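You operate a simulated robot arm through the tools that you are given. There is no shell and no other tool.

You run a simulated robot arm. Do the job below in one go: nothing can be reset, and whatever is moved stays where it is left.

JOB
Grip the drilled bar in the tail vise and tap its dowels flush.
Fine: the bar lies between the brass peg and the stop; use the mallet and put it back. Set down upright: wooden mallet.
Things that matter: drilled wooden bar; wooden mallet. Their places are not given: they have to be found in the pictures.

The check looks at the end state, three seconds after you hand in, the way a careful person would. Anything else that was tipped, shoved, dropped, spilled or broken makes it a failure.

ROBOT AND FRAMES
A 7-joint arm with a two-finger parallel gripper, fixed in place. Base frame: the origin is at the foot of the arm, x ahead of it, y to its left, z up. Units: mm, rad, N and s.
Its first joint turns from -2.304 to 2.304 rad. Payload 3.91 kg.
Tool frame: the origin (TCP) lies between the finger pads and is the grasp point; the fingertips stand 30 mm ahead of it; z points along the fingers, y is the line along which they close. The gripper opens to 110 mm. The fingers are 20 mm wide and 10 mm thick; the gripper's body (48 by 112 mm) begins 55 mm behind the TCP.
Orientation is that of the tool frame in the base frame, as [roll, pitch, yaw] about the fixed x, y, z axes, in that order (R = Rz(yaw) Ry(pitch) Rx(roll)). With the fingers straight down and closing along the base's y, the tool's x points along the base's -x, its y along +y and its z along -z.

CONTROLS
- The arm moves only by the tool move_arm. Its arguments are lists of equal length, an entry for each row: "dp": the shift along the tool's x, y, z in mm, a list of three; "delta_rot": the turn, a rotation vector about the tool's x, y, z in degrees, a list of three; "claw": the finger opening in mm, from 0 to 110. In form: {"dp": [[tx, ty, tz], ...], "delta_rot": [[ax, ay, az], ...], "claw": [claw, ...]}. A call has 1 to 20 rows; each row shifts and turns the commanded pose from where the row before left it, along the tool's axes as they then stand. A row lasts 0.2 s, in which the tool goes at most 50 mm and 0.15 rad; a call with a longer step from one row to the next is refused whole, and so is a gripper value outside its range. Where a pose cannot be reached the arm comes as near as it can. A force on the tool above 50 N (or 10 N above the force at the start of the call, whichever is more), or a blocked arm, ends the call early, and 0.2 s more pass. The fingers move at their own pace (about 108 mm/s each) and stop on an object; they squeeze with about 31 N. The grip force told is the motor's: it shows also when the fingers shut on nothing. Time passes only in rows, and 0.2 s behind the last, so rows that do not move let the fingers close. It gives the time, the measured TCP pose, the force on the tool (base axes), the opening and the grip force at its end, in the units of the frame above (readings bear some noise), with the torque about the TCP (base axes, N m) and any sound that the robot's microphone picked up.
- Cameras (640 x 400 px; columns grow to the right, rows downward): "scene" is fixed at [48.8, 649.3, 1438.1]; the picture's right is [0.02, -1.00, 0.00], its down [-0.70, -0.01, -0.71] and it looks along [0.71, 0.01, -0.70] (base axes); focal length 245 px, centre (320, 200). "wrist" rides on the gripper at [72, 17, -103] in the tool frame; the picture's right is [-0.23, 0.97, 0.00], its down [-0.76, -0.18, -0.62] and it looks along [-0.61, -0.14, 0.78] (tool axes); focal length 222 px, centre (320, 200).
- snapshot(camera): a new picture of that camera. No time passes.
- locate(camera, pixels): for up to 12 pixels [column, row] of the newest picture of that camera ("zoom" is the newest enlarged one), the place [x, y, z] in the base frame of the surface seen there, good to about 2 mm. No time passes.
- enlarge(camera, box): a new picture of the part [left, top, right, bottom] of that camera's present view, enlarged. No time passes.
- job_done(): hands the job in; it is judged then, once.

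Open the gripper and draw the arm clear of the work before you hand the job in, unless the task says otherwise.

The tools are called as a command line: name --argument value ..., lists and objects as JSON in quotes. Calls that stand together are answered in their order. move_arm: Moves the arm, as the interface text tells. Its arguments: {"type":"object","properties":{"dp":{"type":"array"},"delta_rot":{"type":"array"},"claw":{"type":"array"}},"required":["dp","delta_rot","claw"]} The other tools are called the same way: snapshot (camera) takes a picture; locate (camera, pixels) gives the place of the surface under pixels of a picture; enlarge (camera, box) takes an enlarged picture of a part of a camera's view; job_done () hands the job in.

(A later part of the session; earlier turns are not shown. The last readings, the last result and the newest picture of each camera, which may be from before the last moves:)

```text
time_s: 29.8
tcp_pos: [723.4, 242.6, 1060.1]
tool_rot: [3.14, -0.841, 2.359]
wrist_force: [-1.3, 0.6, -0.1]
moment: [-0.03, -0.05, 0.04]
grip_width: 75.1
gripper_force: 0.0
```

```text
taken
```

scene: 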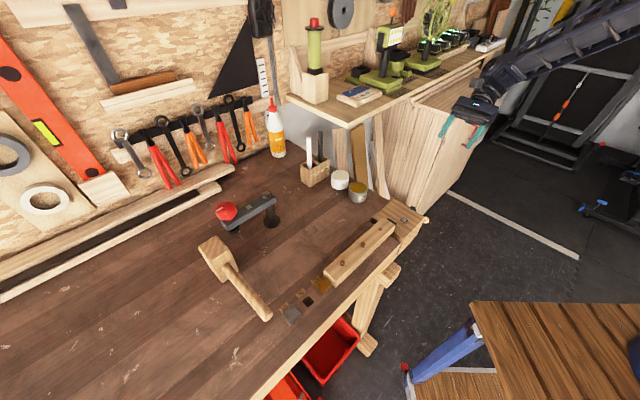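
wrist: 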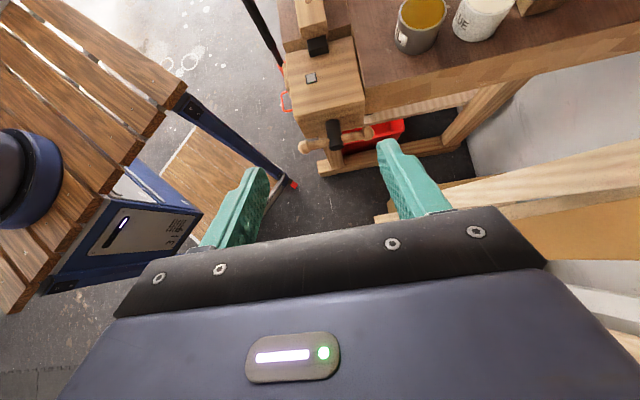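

Now the wrist view shows the boss and tommy bar clearly at about (338,135). I'll enlarge and measure.

enlarge --camera "wrist" --box '[270, 20, 410, 170]'

```text
2.67 times, centred on (340, 95) of wrist
```

zoom: 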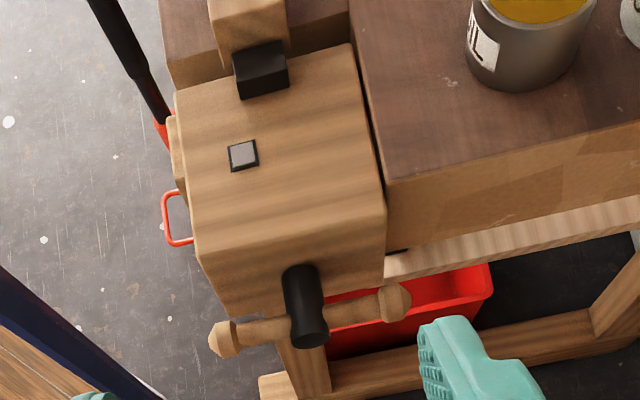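

locate --camera "zoom" --pixels '[[227, 338], [398, 303], [250, 328], [355, 305], [268, 330], [338, 308], [300, 272], [308, 310], [311, 335], [300, 325], [325, 330], [243, 155]]'

locate --camera "zoom" --pixels '[[212, 272], [380, 232], [222, 315], [382, 280], [178, 95], [350, 48], [290, 265], [312, 342], [303, 345], [320, 342], [302, 290], [287, 300]]'

```text
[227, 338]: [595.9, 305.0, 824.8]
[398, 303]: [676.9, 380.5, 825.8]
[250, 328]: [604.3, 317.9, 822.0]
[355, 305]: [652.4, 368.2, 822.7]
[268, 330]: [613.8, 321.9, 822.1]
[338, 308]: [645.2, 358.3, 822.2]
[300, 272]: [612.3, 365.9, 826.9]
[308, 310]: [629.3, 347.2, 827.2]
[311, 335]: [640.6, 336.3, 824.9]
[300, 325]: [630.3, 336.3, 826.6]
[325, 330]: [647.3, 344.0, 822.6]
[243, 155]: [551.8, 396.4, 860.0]
```

```text
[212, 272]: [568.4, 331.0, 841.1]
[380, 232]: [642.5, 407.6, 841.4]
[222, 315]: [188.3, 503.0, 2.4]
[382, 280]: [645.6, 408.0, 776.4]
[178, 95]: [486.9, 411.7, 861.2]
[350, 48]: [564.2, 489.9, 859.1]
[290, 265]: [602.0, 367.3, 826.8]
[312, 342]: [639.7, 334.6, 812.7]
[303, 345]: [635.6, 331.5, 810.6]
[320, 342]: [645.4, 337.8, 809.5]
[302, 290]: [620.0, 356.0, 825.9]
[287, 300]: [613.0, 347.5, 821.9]
```

Boss axis measured: along the bench line at v≈689.5, z≈815. The boss end is at u≈216, the tommy bar at u≈204.5 and the vise face at u≈167. I finish the tilt to horizontal and roll −90° so the fingers close vertically.

move_arm --dp '[[0, 0, 0], [0, 0, 0], [0, 0, 0], [0, 0, 0], [0, 0, 0]]' --delta_rot '[[0, 8.4, 0], [0, 8.4, 0], [0, 8.4, 0], [0, 8.4, 0], [0, 8.4, 0]]' --claw '[75, 75, 75, 75, 75]'

move_arm --dp '[[0, 0, 0], [0, 0, 0], [0, 0, 0], [0, 0, 0], [0, 0, 0], [0, 0, 0], [0, 0, 0], [0, 0, 0], [0, 0, 0], [0, 0, 0], [0, 0, 0]]' --delta_rot '[[0, 0, -8.18], [0, 0, -8.18], [0, 0, -8.18], [0, 0, -8.18], [0, 0, -8.18], [0, 0, -8.18], [0, 0, -8.18], [0, 0, -8.18], [0, 0, -8.18], [0, 0, -8.18], [0, 0, -8.2]]' --claw '[75, 75, 75, 75, 75, 75, 75, 75, 75, 75, 75]'

snapshot --camera "scene"

snapshot --camera "wrist"

```text
time_s: 31.0
tcp_pos: [723.9, 242.0, 1058.6]
tool_rot: [0.433, -1.568, -1.22]
wrist_force: [0.0, 0.0, 0.4]
moment: [0.02, -0.05, 0.01]
grip_width: 75.2
gripper_force: 0.1
```

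```text
time_s: 33.4
tcp_pos: [723.0, 242.0, 1060.1]
tool_rot: [1.571, 0.004, -2.355]
wrist_force: [0.3, -0.1, 0.7]
moment: [0.0, 0.02, -0.03]
grip_width: 75.0
gripper_force: 0.1
```

```text
taken
```

scene: 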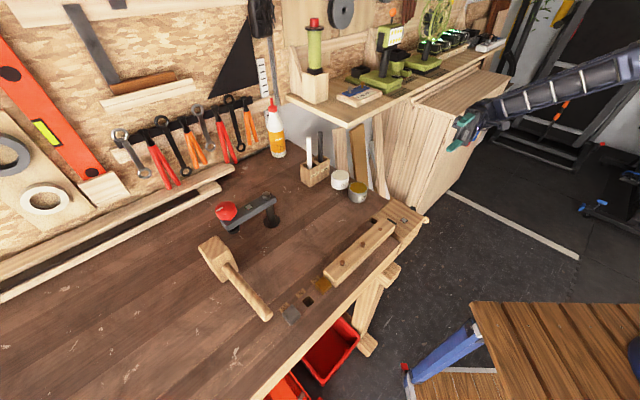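

```text
taken
```

wrist: 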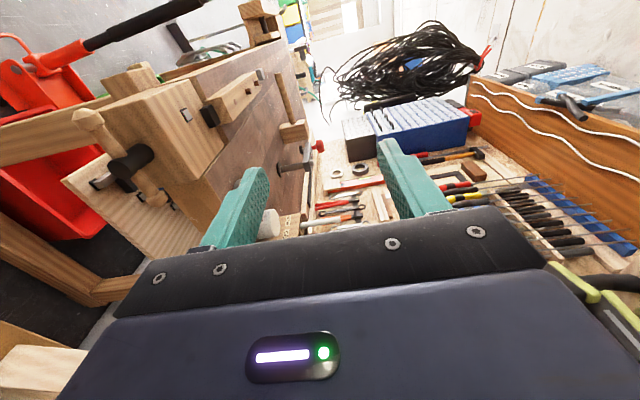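

The pose is right: fingers horizontal toward the vise, closing vertically. I descend to the screw's height, staying well outside the boss.

move_arm --dp '[[-1.2, -40.8, 0], [-1.2, -40.8, 0], [-1.2, -40.8, 0], [-1.2, -40.8, 0], [-1.2, -40.8, 0], [-1.1, -40.8, 0], [0, 0, 20], [0, 0, 0]]' --delta_rot '[[0, 0, 0], [0, 0, 0], [0, 0, 0], [0, 0, 0], [0, 0, 0], [0, 0, 0], [0, 0, 0], [0, 0, 0]]' --claw '[75, 75, 75, 75, 75, 75, 75, 75]'

snapshot --camera "wrist"

enlarge --camera "scene" --box '[360, 130, 520, 250]'

```text
time_s: 35.2
tcp_pos: [714.8, 260.1, 813.6]
tool_rot: [1.57, -0.001, -2.357]
wrist_force: [0.2, -0.6, -0.2]
moment: [0.0, 0.0, -0.01]
grip_width: 75.4
gripper_force: 0.0
```

```text
taken
```

wrist: 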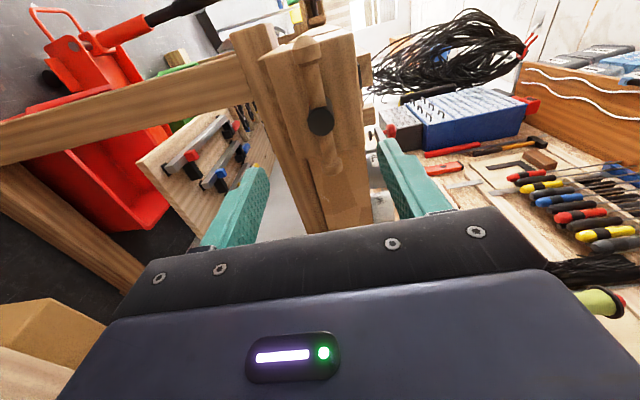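

```text
3.33 times, centred on (440, 190) of scene
```

zoom: 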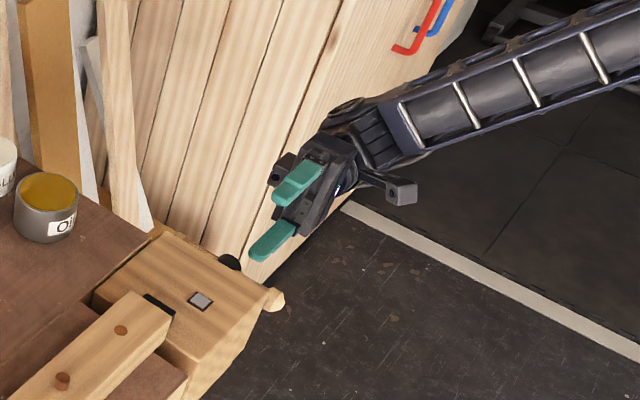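

The tool faces the screw, and the boss end is at (320,121) in the wrist view. I locate its centre and edges.

enlarge --camera "wrist" --box '[260, 20, 380, 200]'

locate --camera "wrist" --pixels '[[320, 121], [311, 121], [331, 121], [320, 111], [320, 131], [312, 70], [330, 160], [313, 85], [305, 45], [332, 170]]'

```text
2.22 times, centred on (320, 110) of wrist
```

zoom: 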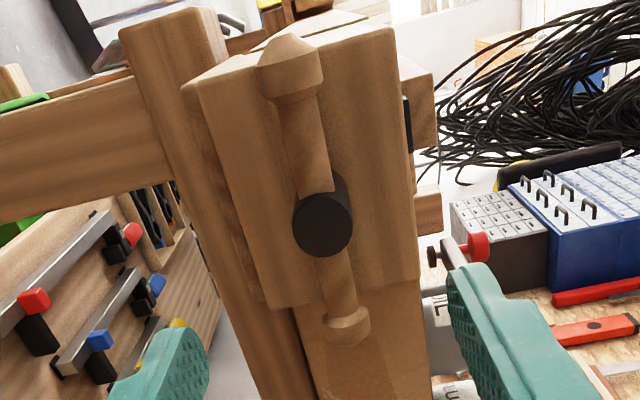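

```text
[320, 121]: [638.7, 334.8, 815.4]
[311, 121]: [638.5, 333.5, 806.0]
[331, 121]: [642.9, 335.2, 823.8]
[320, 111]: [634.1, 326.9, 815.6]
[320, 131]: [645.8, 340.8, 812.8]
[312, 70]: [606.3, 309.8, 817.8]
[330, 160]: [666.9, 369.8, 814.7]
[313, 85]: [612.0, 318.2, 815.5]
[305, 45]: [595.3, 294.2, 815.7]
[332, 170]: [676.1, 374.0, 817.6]
```

Boss centre is at v≈688.6, z≈815, radius ~11–12 mm; alignment is within 1–2 mm. I advance so the fingertips pass the tommy bar, then close vertically on the boss.

move_arm --dp '[[0.5, 1, 35], [0, 0, 35], [0, 0, 20], [0, 0, 9], [0, 0, 0]]' --delta_rot '[[0, 0, 0], [0, 0, 0], [0, 0, 0], [0, 0, 0], [0, 0, 0]]' --claw '[75, 75, 75, 75, 75]'

snapshot --camera "wrist"

```text
time_s: 36.4
tcp_pos: [646.0, 333.4, 815.5]
tool_rot: [1.57, -0.001, -2.356]
wrist_force: [-1.1, 0.6, -0.2]
moment: [0.01, 0.0, 0.0]
grip_width: 74.9
gripper_force: 0.1
```

```text
taken
```

wrist: 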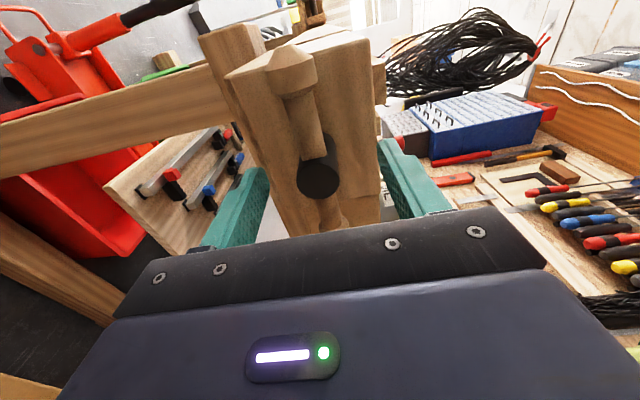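

TCP reads u≈221, v≈692, about 3 mm far laterally. I correct that, and close partly while checking readings.

move_arm --dp '[[2, 0, 0], [0, 0, 0], [0, 0, 0]]' --delta_rot '[[0, 0, 0], [0, 0, 0], [0, 0, 0]]' --claw '[60, 40, 40]'

snapshot --camera "wrist"

```text
time_s: 37.2
tcp_pos: [643.8, 331.2, 815.5]
tool_rot: [1.571, -0.001, -2.355]
wrist_force: [0.6, -0.8, 0.6]
moment: [0.0, -0.04, 0.06]
grip_width: 39.9
gripper_force: 0.0
```

```text
taken
```

wrist: 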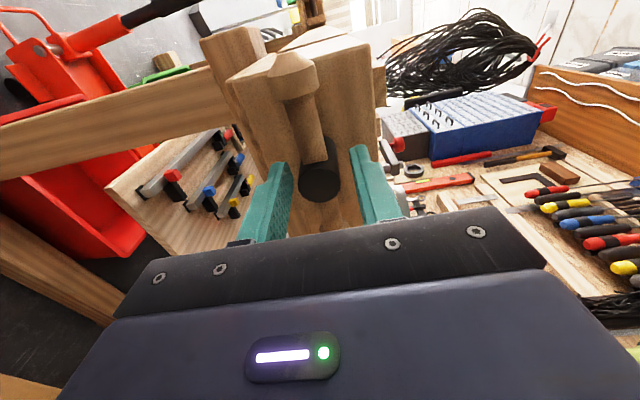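

The boss is centred between the fingers. I close onto it.

move_arm --dp '[[0, 0, 0], [0, 0, 0], [0, 0, 0]]' --delta_rot '[[0, 0, 0], [0, 0, 0], [0, 0, 0]]' --claw '[25, 10, 10]'

```text
time_s: 38.0
tcp_pos: [644.2, 330.6, 814.4]
tool_rot: [1.572, -0.001, -2.357]
wrist_force: [-1.0, 2.0, -16.2]
moment: [0.26, 0.32, -0.27]
grip_width: 25.6
gripper_force: 45.2
```

Gripped at 25.6 mm with a small downward reaction, so I shift down slightly and turn clockwise a few steps as a test.

move_arm --dp '[[0, -0.7, 0], [0, 0, 0], [0, 0, 0], [0, 0, 0], [0, 0, 0]]' --delta_rot '[[0, 0, 0], [0, 0, 8], [0, 0, 8], [0, 0, 8], [0, 0, 0]]' --claw '[10, 10, 10, 10, 10]'

enlarge --camera "scene" --box '[360, 180, 460, 260]'

snapshot --camera "wrist"

```text
time_s: 39.2
tcp_pos: [642.7, 331.4, 815.1]
tool_rot: [1.569, -0.418, -2.356]
wrist_force: [-2.8, 14.3, 11.1]
moment: [-0.22, -0.19, 0.84]
grip_width: 25.6
gripper_force: 44.9
```

```text
5.00 times, centred on (410, 220) of scene
```

zoom: 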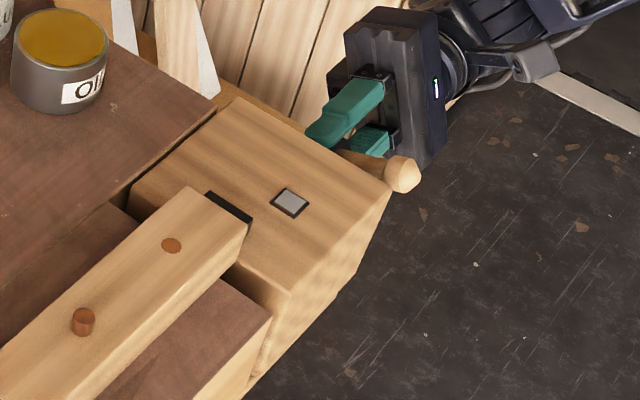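

```text
taken
```

wrist: 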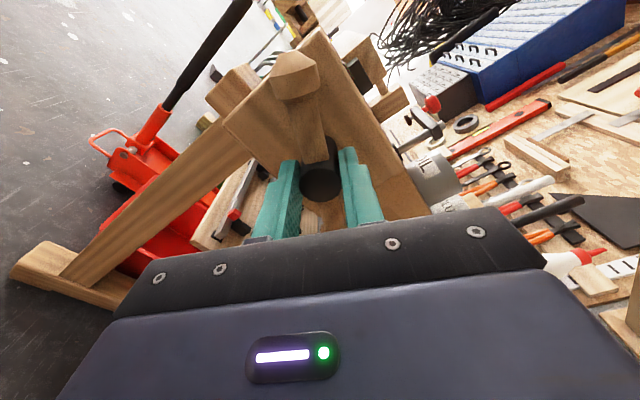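

The handle turns with the gripper, and the force along −u shows the boss is pulling inward (closing). I continue turning clockwise, following inward slightly.

move_arm --dp '[[0, 0, 1], [0, 0, 0.2], [0, 0, 0.2], [0, 0, 0.2], [0, 0, 0.2], [0, 0, 0.2], [0, 0, 0]]' --delta_rot '[[0, 0, 0], [0, 0, 8], [0, 0, 8], [0, 0, 8], [0, 0, 8], [0, 0, 8], [0, 0, 0]]' --claw '[10, 10, 10, 10, 10, 10, 10]'

enlarge --camera "scene" --box '[360, 180, 460, 260]'

```text
time_s: 40.6
tcp_pos: [641.7, 333.2, 815.4]
tool_rot: [1.568, -1.098, -2.355]
wrist_force: [-1.4, 4.6, 2.3]
moment: [-0.65, -0.63, 0.35]
grip_width: 25.8
gripper_force: 44.6
stopped in row 7: the force on the tool passed its limit at 52 N (the readings are from after the stop); the commanded pose is now the measured one
```

```text
5.00 times, centred on (410, 220) of scene
```

zoom: 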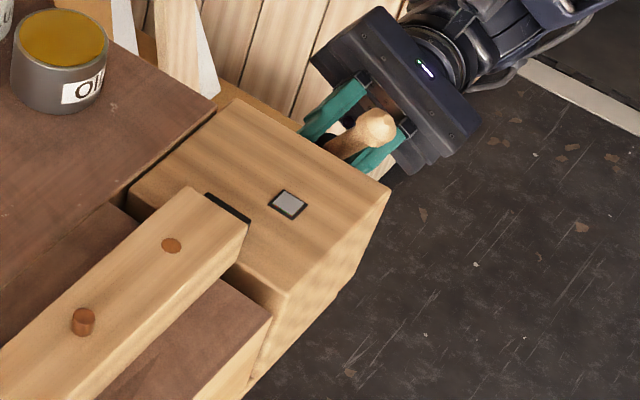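

The force limit tripped, and the pose was reset to the measured one. I continue in small increments to see which force builds up.

move_arm --dp '[[0, 0, 0], [0, 0, 0]]' --delta_rot '[[0, 0, 4], [0, 0, 4]]' --claw '[10, 10]'

move_arm --dp '[[0, 0, 0], [0, 0, 0]]' --delta_rot '[[0, 0, 4], [0, 0, 4]]' --claw '[10, 10]'

```text
time_s: 41.2
tcp_pos: [642.2, 332.8, 815.6]
tool_rot: [1.566, -1.238, -2.352]
wrist_force: [-1.0, 9.6, 2.0]
moment: [0.06, -0.01, 0.73]
grip_width: 25.9
gripper_force: 44.8
```

```text
time_s: 41.8
tcp_pos: [641.9, 333.2, 816.5]
tool_rot: [1.564, -1.379, -2.349]
wrist_force: [2.4, 23.2, 0.8]
moment: [-0.02, -0.02, 0.52]
grip_width: 25.7
gripper_force: 45.0
```

Forces build along −u (boss drawing in) and +v (slight off-centre). I nudge to relieve both and keep turning.

move_arm --dp '[[0, 0.6, 0.7], [0, 0, 0.3], [0, 0, 0.3]]' --delta_rot '[[0, 0, 0], [0, 0, 6], [0, 0, 6]]' --claw '[10, 10, 10]'

move_arm --dp '[[0, 0, 0.3], [0, 0, 0.3]]' --delta_rot '[[0, 0, 6], [0, 0, 6]]' --claw '[10, 10]'

enlarge --camera "scene" --box '[360, 180, 460, 260]'

```text
time_s: 42.6
tcp_pos: [642.3, 334.8, 816.4]
tool_rot: [-1.515, -1.556, 0.728]
wrist_force: [5.4, 5.4, 5.9]
moment: [-0.04, -0.07, 0.62]
grip_width: 25.7
gripper_force: 45.0
```

```text
time_s: 43.2
tcp_pos: [640.9, 335.3, 816.0]
tool_rot: [-1.566, -1.344, 0.777]
wrist_force: [8.9, 8.6, 8.1]
moment: [-0.19, -0.23, 0.58]
grip_width: 25.7
gripper_force: 44.9
```

```text
5.00 times, centred on (410, 220) of scene
```

zoom: 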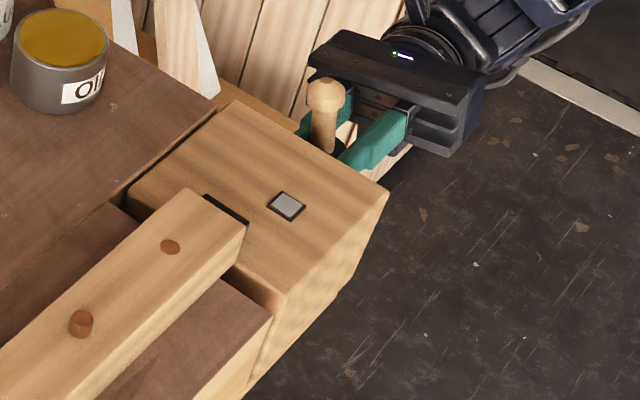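

The stop has moved in and is starting to push the bar toward the peg. I keep turning in moderate steps, watching the forces.

move_arm --dp '[[0, 0.5, 0], [0, 0, 0.25], [0, 0, 0.25], [0, 0, 0.25]]' --delta_rot '[[0, 0, 0], [0, 0, 7], [0, 0, 7], [0, 0, 7]]' --claw '[10, 10, 10, 10]'

move_arm --dp '[[0, 0, 0.25], [0, 0, 0.25], [0, 0, 0.25]]' --delta_rot '[[0, 0, 7], [0, 0, 7], [0, 0, 7]]' --claw '[10, 10, 10]'

enlarge --camera "scene" --box '[310, 180, 450, 300]'

```text
time_s: 44.2
tcp_pos: [640.9, 336.7, 816.3]
tool_rot: [-1.567, -0.977, 0.783]
wrist_force: [7.8, 18.1, 13.8]
moment: [0.7, 0.65, 0.03]
grip_width: 25.7
gripper_force: 44.9
```

```text
time_s: 45.0
tcp_pos: [641.6, 337.3, 814.8]
tool_rot: [-1.572, -0.608, 0.784]
wrist_force: [8.1, 27.7, 5.5]
moment: [0.47, 0.42, -0.25]
grip_width: 25.6
gripper_force: 45.1
```

```text
3.33 times, centred on (380, 240) of scene
```

zoom: 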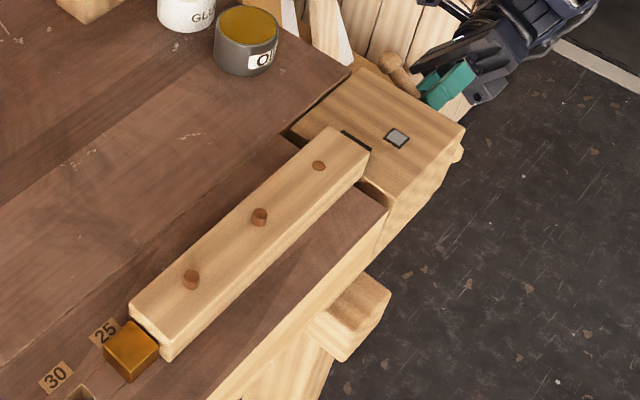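

The lateral force grows to ~25 N along +v, so the boss axis lies slightly farther out. I shift +v and inward, then continue.

move_arm --dp '[[1, 0.7, 0.7], [0, 0, 0]]' --delta_rot '[[0, 0, 0], [0, 0, 0]]' --claw '[10, 10]'

enlarge --camera "scene" --box '[355, 190, 425, 234]'

locate --camera "zoom" --pixels '[[428, 285], [445, 275], [300, 300], [200, 215]]'

```text
time_s: 45.6
tcp_pos: [640.9, 335.6, 815.6]
tool_rot: [-1.571, -0.609, 0.784]
wrist_force: [-7.7, 1.9, -0.6]
moment: [-0.16, -0.16, -0.67]
grip_width: 25.5
gripper_force: 44.5
```

```text
9.09 times, centred on (390, 212) of scene
```

zoom: 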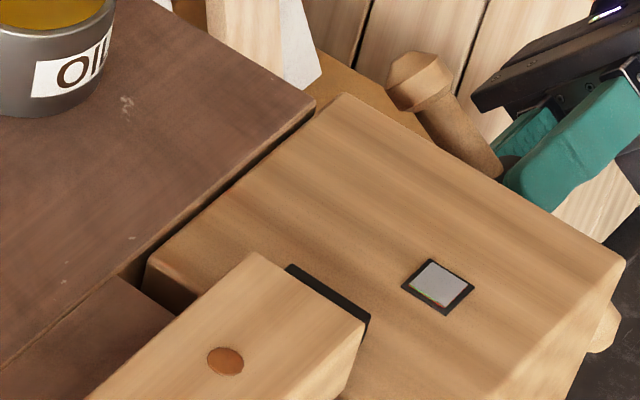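

```text
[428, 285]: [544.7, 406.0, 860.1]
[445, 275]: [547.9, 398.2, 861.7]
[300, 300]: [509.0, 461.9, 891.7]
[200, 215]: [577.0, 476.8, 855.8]
```

Forces dropped to near zero; the vise has advanced about 4 mm in ~146° of turning. I keep turning.

move_arm --dp '[[0, 0, 0.25], [0, 0, 0.25], [0, 0, 0.25], [0, 0, 0.25]]' --delta_rot '[[0, 0, 8], [0, 0, 8], [0, 0, 8], [0, 0, 8]]' --claw '[10, 10, 10, 10]'

move_arm --dp '[[0, 0, 0.25], [0, 0, 0.25], [0, 0, 0.25], [0, 0, 0.25]]' --delta_rot '[[0, 0, 8], [0, 0, 8], [0, 0, 8], [0, 0, 8]]' --claw '[10, 10, 10, 10]'

```text
time_s: 46.6
tcp_pos: [640.4, 337.5, 814.4]
tool_rot: [-1.57, -0.049, 0.786]
wrist_force: [-26.5, -1.1, -21.8]
moment: [-0.56, -0.68, -0.07]
grip_width: 25.8
gripper_force: 44.9
```

```text
time_s: 47.5
tcp_pos: [639.3, 338.1, 814.6]
tool_rot: [-1.569, 0.35, 0.786]
wrist_force: [-2.7, 7.0, -4.2]
moment: [-0.6, -0.63, -0.34]
grip_width: 25.7
gripper_force: 45.1
stopped in row 4: the force on the tool passed its limit at 51 N (the readings are from after the stop); the commanded pose is now the measured one
```

The limit stop reset the pose (a kind of compliance). I continue in small steps.

move_arm --dp '[[0, 0, 0.2], [0, 0, 0.2], [0, 0, 0.2]]' --delta_rot '[[0, 0, 6], [0, 0, 6], [0, 0, 6]]' --claw '[10, 10, 10]'

enlarge --camera "scene" --box '[355, 190, 425, 234]'

```text
time_s: 48.2
tcp_pos: [638.2, 337.4, 813.8]
tool_rot: [-1.571, 0.664, 0.785]
wrist_force: [-9.4, 12.3, -16.8]
moment: [-0.2, -0.21, 1.06]
grip_width: 25.6
gripper_force: 45.0
```

```text
9.09 times, centred on (390, 212) of scene
```

zoom: 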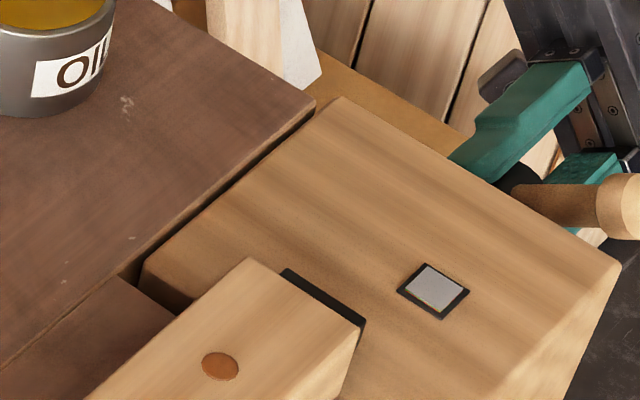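

The stop is pushing the bar toward the peg as intended. I'll check the remaining gap at the brass peg.

enlarge --camera "scene" --box '[305, 240, 375, 300]'

move_arm --dp '[[0, 0, 0.6], [0, 0, 0.2], [0, 0, 0.2], [0, 0, 0.2]]' --delta_rot '[[0, 0, 0], [0, 0, 6], [0, 0, 6], [0, 0, 6]]' --claw '[10, 10, 10, 10]'

```text
6.67 times, centred on (340, 270) of scene
```

zoom: 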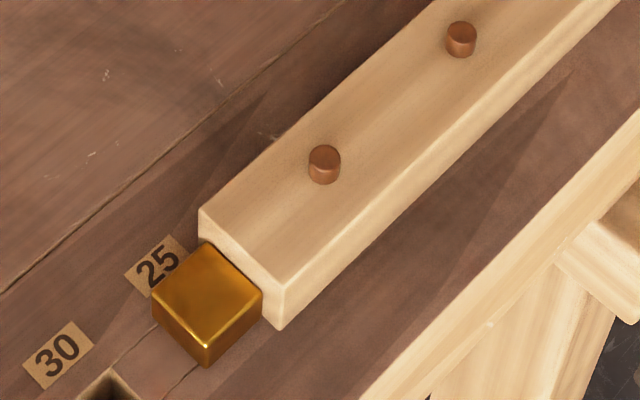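

```text
time_s: 49.2
tcp_pos: [637.3, 338.6, 813.1]
tool_rot: [-1.569, 0.98, 0.785]
wrist_force: [-7.2, -10.5, -27.3]
moment: [-1.02, -1.1, 0.09]
grip_width: 25.7
gripper_force: 45.4
```

A small gap remains at the peg. I relieve the −27 N vertical force and keep turning.

move_arm --dp '[[0.4, 0.8, 0], [0, 0, 0.2], [0, 0, 0.2], [0, 0, 0.2]]' --delta_rot '[[0, 0, 0], [0, 0, 6], [0, 0, 6], [0, 0, 6]]' --claw '[10, 10, 10, 10]'

move_arm --dp '[[0, 0, 0.2], [0, 0, 0.2], [0, 0, 0.2]]' --delta_rot '[[0, 0, 6], [0, 0, 6], [0, 0, 6]]' --claw '[10, 10, 10]'

enlarge --camera "scene" --box '[305, 180, 445, 300]'

```text
time_s: 50.0
tcp_pos: [641.6, 333.7, 813.9]
tool_rot: [-1.507, 1.15, 0.82]
wrist_force: [-13.3, 27.6, -3.4]
moment: [-0.6, -0.52, 0.65]
grip_width: 26.3
gripper_force: 45.5
stopped in row 3: the force on the tool passed its limit at 97 N (the readings are from after the stop); the commanded pose is now the measured one
```

```text
time_s: 50.3
tcp_pos: [645.3, 329.9, 813.3]
tool_rot: [-1.462, 1.176, 0.847]
wrist_force: [-4.3, 17.1, -3.4]
moment: [-0.8, -0.72, 0.33]
grip_width: 25.9
gripper_force: 44.3
out of reach, approached as far as the arm can: row 1
stopped in row 1: the force on the tool passed its limit at 89 N (the readings are from after the stop); the commanded pose is now the measured one
```

```text
3.33 times, centred on (375, 240) of scene
```

zoom: 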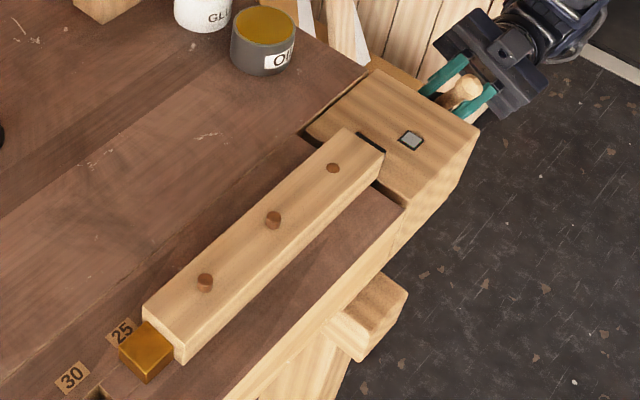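

The last joint hit its limit after ~250° of turning. I open, back straight off the boss, and will rotate back to regrip.

move_arm --dp '[[0, 0, 0], [0, 0, 0], [0, 0, -15], [0, 0, -25], [0, 0, -25], [0, 0, 0]]' --delta_rot '[[0, 0, 0], [0, 0, 0], [0, 0, 0], [0, 0, 0], [0, 0, 0], [0, 0, -4]]' --claw '[60, 60, 60, 60, 60, 60]'

snapshot --camera "wrist"

```text
time_s: 51.7
tcp_pos: [689.4, 280.3, 809.8]
tool_rot: [-1.479, 1.107, 0.828]
wrist_force: [0.3, 0.3, -0.5]
moment: [-0.04, 0.03, 0.02]
grip_width: 59.9
gripper_force: 0.1
```

```text
taken
```

wrist: 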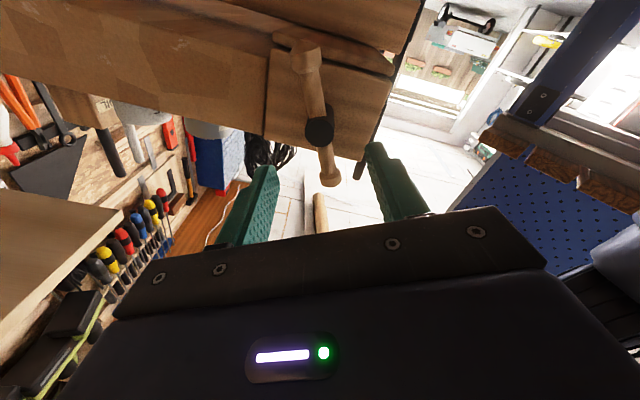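

Released cleanly. I re-square the tool axis and rotate back 180° for a fresh grip.

move_arm --dp '[[0, 0, 0], [0, 0, 0], [0, 0, 0], [0, 0, 0], [0, 0, 0], [0, 0, 0], [0, 0, 0], [0, 0, 0], [0, 0, 0], [0, 0, 0], [0, 0, 0], [0, 0, 0]]' --delta_rot '[[-2.9, 1.4, 0], [0, 0, -8], [0, 0, -8], [0, 0, -8], [0, 0, -8], [0, 0, -8], [0, 0, -8], [0, 0, -8], [0, 0, -8], [0, 0, -8], [0, 0, -8], [0, 0, -8]]' --claw '[60, 60, 60, 60, 60, 60, 60, 60, 60, 60, 60, 60]'

move_arm --dp '[[0, 0, 0], [0, 0, 0], [0, 0, 0], [0, 0, 0], [0, 0, 0], [0, 0, 0], [0, 0, 0], [0, 0, 0], [0, 0, 0], [0, 0, 0], [0, 0, 0], [0, 0, 0]]' --delta_rot '[[0, 0, -8], [0, 0, -8], [0, 0, -8], [0, 0, -8], [0, 0, -8], [0, 0, -8], [0, 0, -8], [0, 0, -8], [0, 0, -8], [0, 0, -8], [0, 0, -8], [0, 0, 0]]' --claw '[60, 60, 60, 60, 60, 60, 60, 60, 60, 60, 60, 60]'

snapshot --camera "wrist"

enlarge --camera "scene" --box '[305, 180, 445, 300]'

```text
time_s: 54.3
tcp_pos: [690.3, 278.4, 809.7]
tool_rot: [-1.575, -0.429, 0.782]
wrist_force: [-0.5, 0.0, 0.5]
moment: [-0.02, 0.01, -0.03]
grip_width: 60.1
gripper_force: 0.0
```

```text
time_s: 56.9
tcp_pos: [690.1, 280.0, 811.9]
tool_rot: [1.582, -1.177, -2.37]
wrist_force: [0.1, 0.1, 0.4]
moment: [0.02, 0.01, 0.0]
grip_width: 60.1
gripper_force: 0.1
```

```text
taken
```

wrist: 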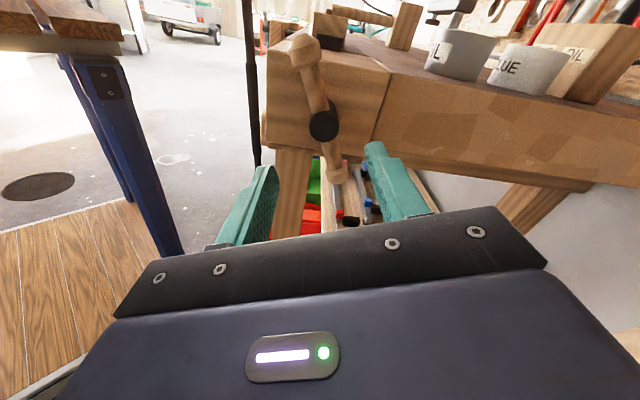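

```text
3.33 times, centred on (375, 240) of scene
```

zoom: 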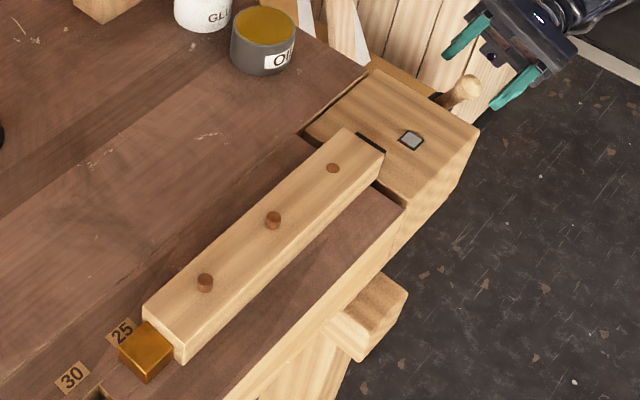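

I locate the boss end again at (323,126) to realign.

locate --camera "wrist" --pixels '[[323, 126], [313, 126], [333, 126], [323, 116], [323, 136], [310, 78], [337, 165]]'

enlarge --camera "wrist" --box '[270, 20, 390, 200]'

```text
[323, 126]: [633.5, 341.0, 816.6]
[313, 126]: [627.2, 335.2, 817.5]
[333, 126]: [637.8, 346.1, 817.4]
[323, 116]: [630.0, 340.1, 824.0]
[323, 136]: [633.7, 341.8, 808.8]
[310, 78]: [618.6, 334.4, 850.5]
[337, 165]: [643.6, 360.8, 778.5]
```

```text
2.22 times, centred on (330, 110) of wrist
```

zoom: 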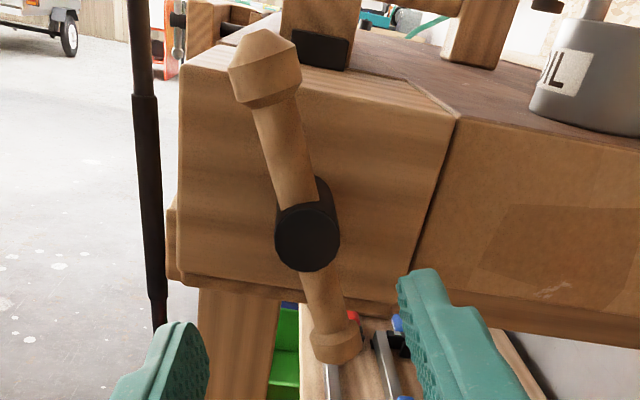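

Boss end is now at u≈206.5, so the vise has advanced ~9 mm. I align to v≈689.5, z≈816 and re-engage.

move_arm --dp '[[3, 4.5, 0], [0, 0, 30], [0, 0, 30], [0, 0, 17], [0, 0, 0]]' --delta_rot '[[0, 0, 0], [0, 0, 0], [0, 0, 0], [0, 0, 0], [0, 0, 0]]' --claw '[60, 60, 60, 60, 60]'

snapshot --camera "wrist"

```text
time_s: 58.1
tcp_pos: [639.2, 337.0, 813.4]
tool_rot: [1.579, -1.178, -2.369]
wrist_force: [0.0, 0.2, -0.4]
moment: [0.0, -0.02, 0.02]
grip_width: 60.2
gripper_force: 0.0
```

```text
taken
```

wrist: 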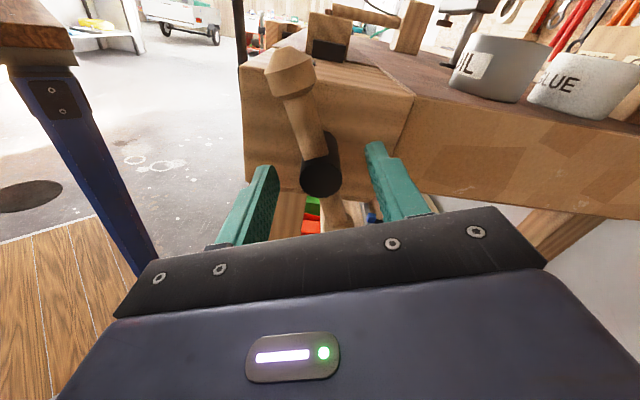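

Centred within a couple of millimetres. I raise slightly and close.

move_arm --dp '[[1.6, 0.5, 0], [0, 0, 0], [0, 0, 0], [0, 0, 0]]' --delta_rot '[[0, 0, 0], [0, 0, 0], [0, 0, 0], [0, 0, 0]]' --claw '[45, 30, 10, 10]'

```text
time_s: 59.1
tcp_pos: [638.4, 336.5, 816.1]
tool_rot: [1.58, -1.176, -2.368]
wrist_force: [7.6, 9.5, 3.8]
moment: [-0.21, -0.21, 0.38]
grip_width: 25.5
gripper_force: 44.9
```

Gripped again. I turn clockwise in small steps, watching for tightening.

move_arm --dp '[[0, 0.4, 0], [0, 0, 0.2], [0, 0, 0.2], [0, 0, 0.2]]' --delta_rot '[[0, 0, 0], [0, 0, 6], [0, 0, 6], [0, 0, 6]]' --claw '[10, 10, 10, 10]'

move_arm --dp '[[0, 0, 0.2], [0, 0, 0.2], [0, 0, 0.2]]' --delta_rot '[[0, 0, 6], [0, 0, 6], [0, 0, 6]]' --claw '[10, 10, 10]'

enlarge --camera "scene" --box '[305, 180, 445, 300]'

```text
time_s: 60.1
tcp_pos: [639.2, 337.9, 815.8]
tool_rot: [1.629, -1.494, -2.423]
wrist_force: [8.5, -2.1, -6.7]
moment: [-0.64, -0.69, 0.61]
grip_width: 25.9
gripper_force: 45.0
```

```text
time_s: 60.9
tcp_pos: [639.1, 337.7, 815.3]
tool_rot: [-1.589, -1.333, 0.798]
wrist_force: [10.2, -14.0, -12.8]
moment: [-0.38, -0.38, 0.86]
grip_width: 25.8
gripper_force: 44.9
```

```text
3.33 times, centred on (375, 240) of scene
```

zoom: 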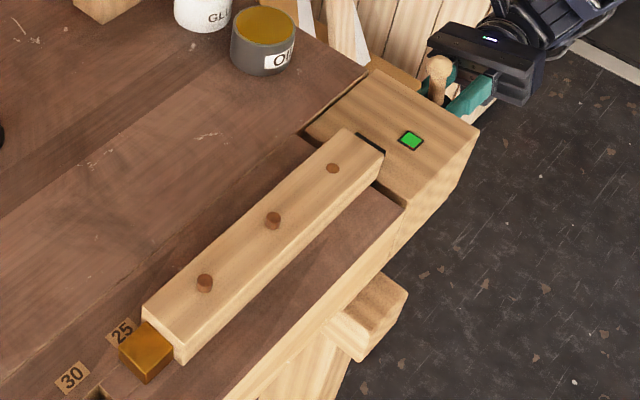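

The lamp on the vise turned green: the bar is gripped. I release the boss carefully and check the lamp stays green.

move_arm --dp '[[0, 0, 0], [0, 0, 0], [0, 0, 0]]' --delta_rot '[[0, 0, 0], [0, 0, 0], [0, 0, 0]]' --claw '[40, 60, 60]'

move_arm --dp '[[0, 0, -15], [0, 0, -30], [0, 0, -40], [0, 0, -40]]' --delta_rot '[[0, 0, 0], [0, 0, 0], [0, 0, 0], [0, 0, 0]]' --claw '[60, 60, 60, 60]'

enlarge --camera "scene" --box '[305, 180, 445, 300]'

snapshot --camera "wrist"

```text
time_s: 61.7
tcp_pos: [637.4, 338.5, 817.5]
tool_rot: [-1.585, -1.334, 0.793]
wrist_force: [0.1, -0.7, 0.3]
moment: [0.02, -0.02, -0.01]
grip_width: 59.9
gripper_force: 0.1
```

```text
time_s: 62.7
tcp_pos: [728.3, 247.6, 819.2]
tool_rot: [-1.586, -1.337, 0.796]
wrist_force: [0.1, 0.5, 0.6]
moment: [-0.02, -0.03, -0.02]
grip_width: 60.0
gripper_force: 0.0
```

```text
3.33 times, centred on (375, 240) of scene
```

zoom: 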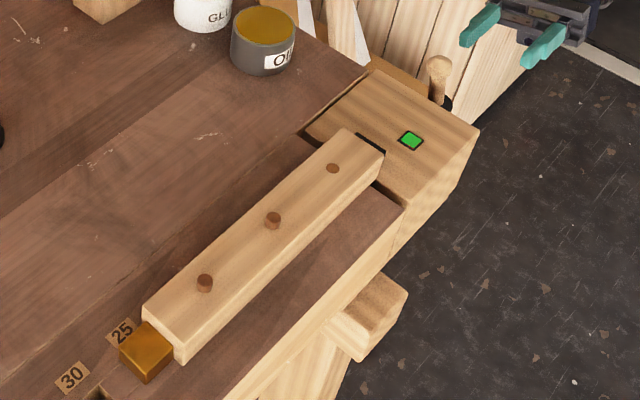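

```text
taken
```

wrist: 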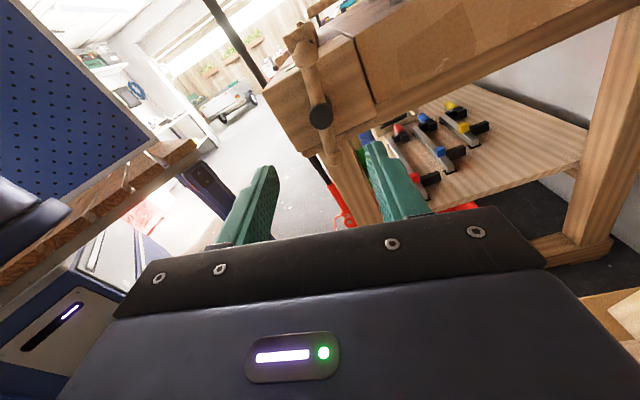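

Green holds. I raise the tool, undo the roll and bring the fingers back to pointing down.

move_arm --dp '[[0, 0, 0], [0, 0, 0], [41, 0, 0], [41, 0, 0], [41, 0, 0], [41, 0, 0], [41, 0, 0], [41, 0, 0], [0, 0, 0], [0, 0, 0], [0, 0, 0], [0, 0, 0], [0, 0, 0], [0, 0, 0], [0, 0, 0], [0, 0, 0], [0, 0, 0], [0, 0, 0], [0, 0, 0]]' --delta_rot '[[0, 0, -6.7], [0, 0, -6.7], [0, 0, 0], [0, 0, 0], [0, 0, 0], [0, 0, 0], [0, 0, 0], [0, 0, 0], [0, -8.18, 0], [0, -8.18, 0], [0, -8.18, 0], [0, -8.18, 0], [0, -8.18, 0], [0, -8.18, 0], [0, -8.18, 0], [0, -8.18, 0], [0, -8.18, 0], [0, -8.18, 0], [0, -8.18, 0]]' --claw '[60, 60, 60, 60, 60, 60, 60, 60, 60, 60, 60, 60, 60, 60, 60, 60, 60, 60, 60]'

snapshot --camera "scene"

```text
time_s: 66.7
tcp_pos: [725.2, 251.0, 1065.2]
tool_rot: [-3.14, 0.007, 2.351]
wrist_force: [-0.1, 0.1, 0.4]
moment: [0.03, -0.01, 0.02]
grip_width: 60.1
gripper_force: 0.0
```

```text
taken
```

scene: 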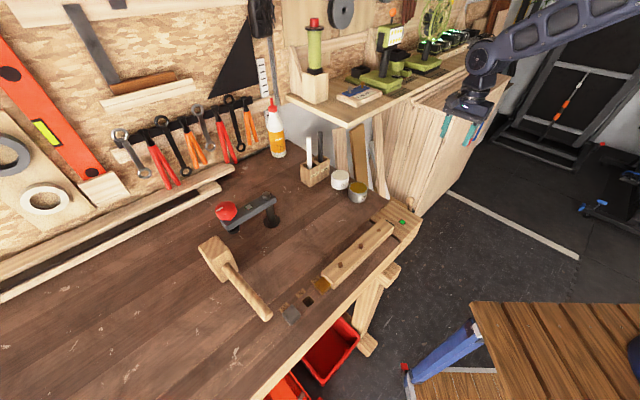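

Now the mallet. I travel back along the bench at height and yaw so the gripper is square with the mallet handle.

move_arm --dp '[[44.1, 0.4, -1], [44.1, 0.4, -1], [44.1, 0.4, -1], [44.1, 0.4, -1], [44.1, 0.4, -1], [44.1, 0.4, -1], [44.1, 0.4, -1], [44.1, 0.4, -1], [44.1, 0.4, -1], [44.1, 0.4, -1], [44.1, 0.4, -1], [44.1, 0.4, -1], [44.1, 0.4, -1], [44.1, 0.4, -1], [44.1, 0.4, -1], [44.1, 0.4, -1]]' --delta_rot '[[0, 0, 0], [0, 0, 0], [0, 0, 0], [0, 0, 0], [0, 0, 0], [0, 0, 0], [0, 0, 0], [0, 0, 0], [0, 0, 0], [0, 0, 0], [0, 0, 0], [0, 0, 0], [0, 0, 0], [0, 0, 0], [0, 0, 0], [0, 0, 0]]' --claw '[60, 60, 60, 60, 60, 60, 60, 60, 60, 60, 60, 60, 60, 60, 60, 60]'

move_arm --dp '[[0, 0, 0], [0, 0, 0], [0, 0, 0], [0, 0, 0], [0, 0, 0], [0, 0, 0], [0, 0, 0], [0, 0, 0], [0, 0, 0], [0, 0, 0], [0, 0, 0]]' --delta_rot '[[0, 0, -8.2], [0, 0, -8.2], [0, 0, -8.2], [0, 0, -8.2], [0, 0, -8.2], [0, 0, -8.2], [0, 0, -8.2], [0, 0, -8.2], [0, 0, -8.2], [0, 0, -8.2], [0, 0, -8.2]]' --claw '[60, 60, 60, 60, 60, 60, 60, 60, 60, 60, 60]'

snapshot --camera "wrist"

```text
time_s: 70.1
tcp_pos: [233.6, 756.4, 1079.4]
tool_rot: [-3.141, 0.005, 2.35]
wrist_force: [0.9, -0.3, 1.5]
moment: [0.02, 0.11, -0.01]
grip_width: 59.9
gripper_force: 0.1
```

```text
time_s: 72.5
tcp_pos: [232.5, 757.0, 1077.4]
tool_rot: [-3.138, -0.002, -2.354]
wrist_force: [-0.1, 0.0, -0.2]
moment: [0.0, 0.01, -0.02]
grip_width: 60.3
gripper_force: 0.2
```

```text
taken
```

wrist: 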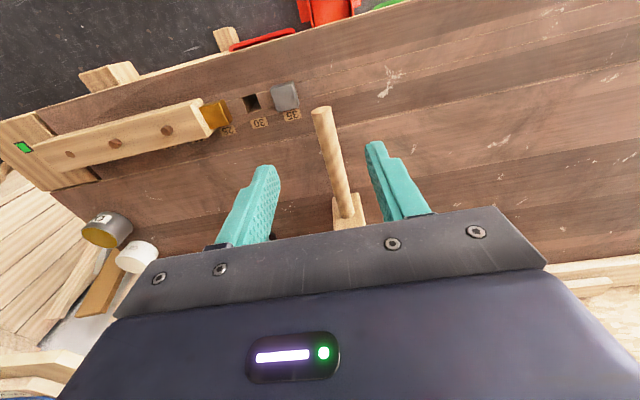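

The handle runs from (322,110) to (345,215), with the head beyond. I enlarge both views and measure.

enlarge --camera "wrist" --box '[280, 90, 400, 240]'

locate --camera "wrist" --pixels '[[321, 110], [323, 120], [329, 140], [335, 165], [341, 195], [345, 212], [315, 120], [332, 120], [330, 195], [353, 195], [335, 205], [360, 205]]'

enlarge --camera "scene" --box '[185, 220, 285, 330]'

```text
2.67 times, centred on (340, 165) of wrist
```

zoom: 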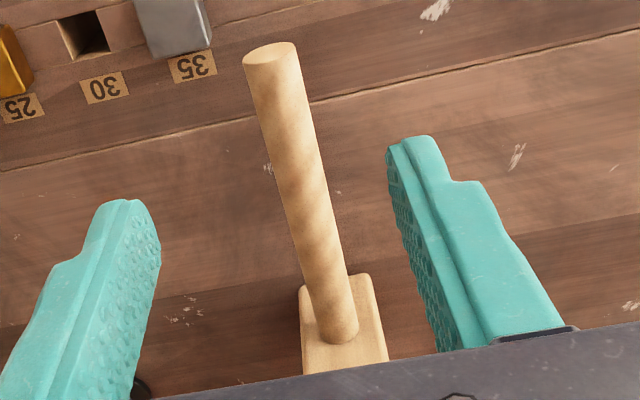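

```text
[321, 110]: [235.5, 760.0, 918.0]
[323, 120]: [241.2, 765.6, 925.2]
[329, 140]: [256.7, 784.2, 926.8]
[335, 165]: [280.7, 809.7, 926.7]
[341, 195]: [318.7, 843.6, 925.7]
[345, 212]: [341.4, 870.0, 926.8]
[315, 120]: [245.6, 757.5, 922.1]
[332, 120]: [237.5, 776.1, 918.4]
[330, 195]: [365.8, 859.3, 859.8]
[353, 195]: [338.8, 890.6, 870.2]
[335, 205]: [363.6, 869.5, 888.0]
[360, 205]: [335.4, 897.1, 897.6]
```

```text
3.64 times, centred on (235, 275) of scene
```

zoom: 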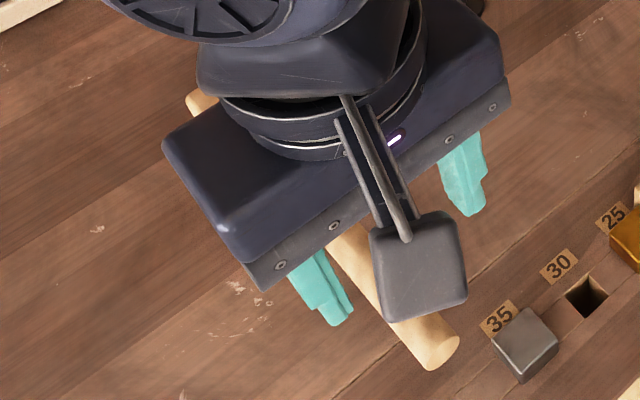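

The handle axis lies along v at u≈−372, z≈912. I'll move above the head to measure it, staying above the red knob (1010).

move_arm --dp '[[-42, 0, 0], [-42, 0, 0], [-42, 0, 0], [-42, 0, 0], [0, 0, 0]]' --delta_rot '[[0, 0, 0], [0, 0, 0], [0, 0, 0], [0, 0, 0], [0, 0, 0]]' --claw '[60, 60, 60, 60, 60]'

snapshot --camera "wrist"

enlarge --camera "wrist" --box '[250, 40, 410, 190]'

```text
time_s: 73.7
tcp_pos: [353.6, 876.0, 1075.6]
tool_rot: [-3.139, -0.002, -2.358]
wrist_force: [-0.1, -1.3, 0.5]
moment: [0.01, -0.02, -0.01]
grip_width: 60.0
gripper_force: 0.1
```

```text
taken
```

wrist: 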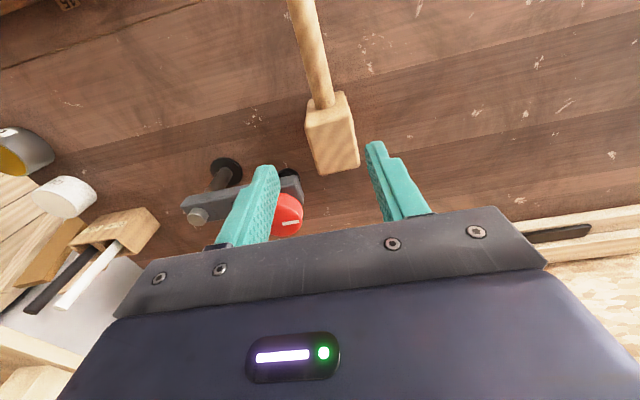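

```text
2.67 times, centred on (330, 115) of wrist
```

zoom: 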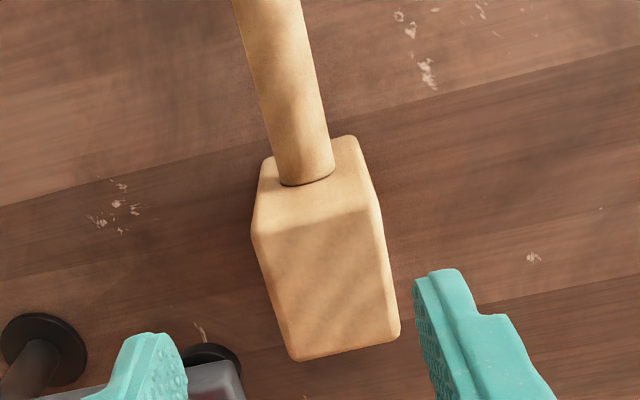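

locate --camera "zoom" --pixels '[[257, 238], [369, 213], [299, 354], [396, 335], [325, 285], [310, 225], [306, 180], [262, 165], [355, 140], [270, 100], [265, 210], [312, 222]]'

locate --camera "wrist" --pixels '[[289, 196], [277, 205], [301, 212], [297, 228], [290, 186], [285, 175], [300, 180], [280, 230]]'

```text
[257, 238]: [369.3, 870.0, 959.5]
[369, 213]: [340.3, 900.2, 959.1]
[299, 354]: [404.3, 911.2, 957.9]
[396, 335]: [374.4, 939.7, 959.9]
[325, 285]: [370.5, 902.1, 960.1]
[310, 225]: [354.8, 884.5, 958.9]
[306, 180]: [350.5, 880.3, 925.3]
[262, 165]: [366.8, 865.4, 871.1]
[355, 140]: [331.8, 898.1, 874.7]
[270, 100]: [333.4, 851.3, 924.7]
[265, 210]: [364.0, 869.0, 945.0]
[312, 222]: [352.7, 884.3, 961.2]
```

```text
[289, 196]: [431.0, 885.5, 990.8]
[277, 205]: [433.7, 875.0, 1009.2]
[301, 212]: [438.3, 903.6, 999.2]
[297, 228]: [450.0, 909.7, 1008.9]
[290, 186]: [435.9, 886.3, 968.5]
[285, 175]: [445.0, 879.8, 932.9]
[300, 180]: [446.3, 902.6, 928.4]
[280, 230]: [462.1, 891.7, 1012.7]
```

Head top: ~44 × 56 mm centred at (372,905) at z≈959.5; the red knob is at about (457,887). I align over (363,896) with a 1.2° yaw correction, and descend to just above the head first.

move_arm --dp '[[-20.5, 7.1, 0], [0, 0, 35], [0, 0, 35], [0, 0, 0]]' --delta_rot '[[0, 0, -1.2], [0, 0, 0], [0, 0, 0], [0, 0, 0]]' --claw '[70, 70, 70, 70]'

snapshot --camera "wrist"

enlarge --camera "scene" --box '[170, 170, 310, 290]'

```text
time_s: 74.7
tcp_pos: [363.3, 894.3, 1006.8]
tool_rot: [-3.137, -0.002, -2.337]
wrist_force: [0.9, 0.1, -0.4]
moment: [-0.01, 0.0, -0.01]
grip_width: 70.1
gripper_force: 0.0
```

```text
taken
```

wrist: 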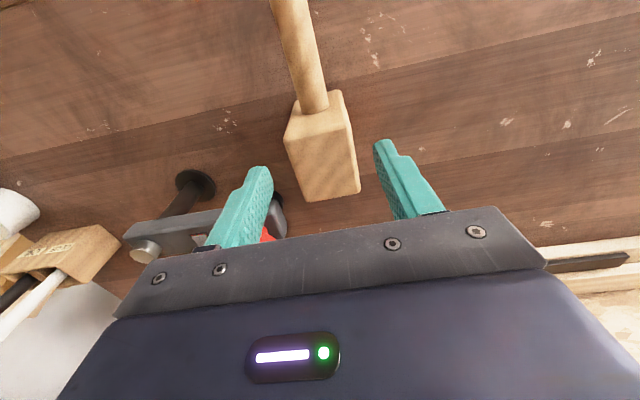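

```text
3.33 times, centred on (240, 230) of scene
```

zoom: 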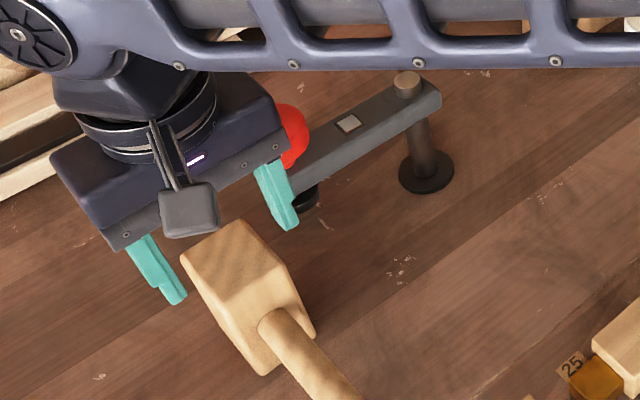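

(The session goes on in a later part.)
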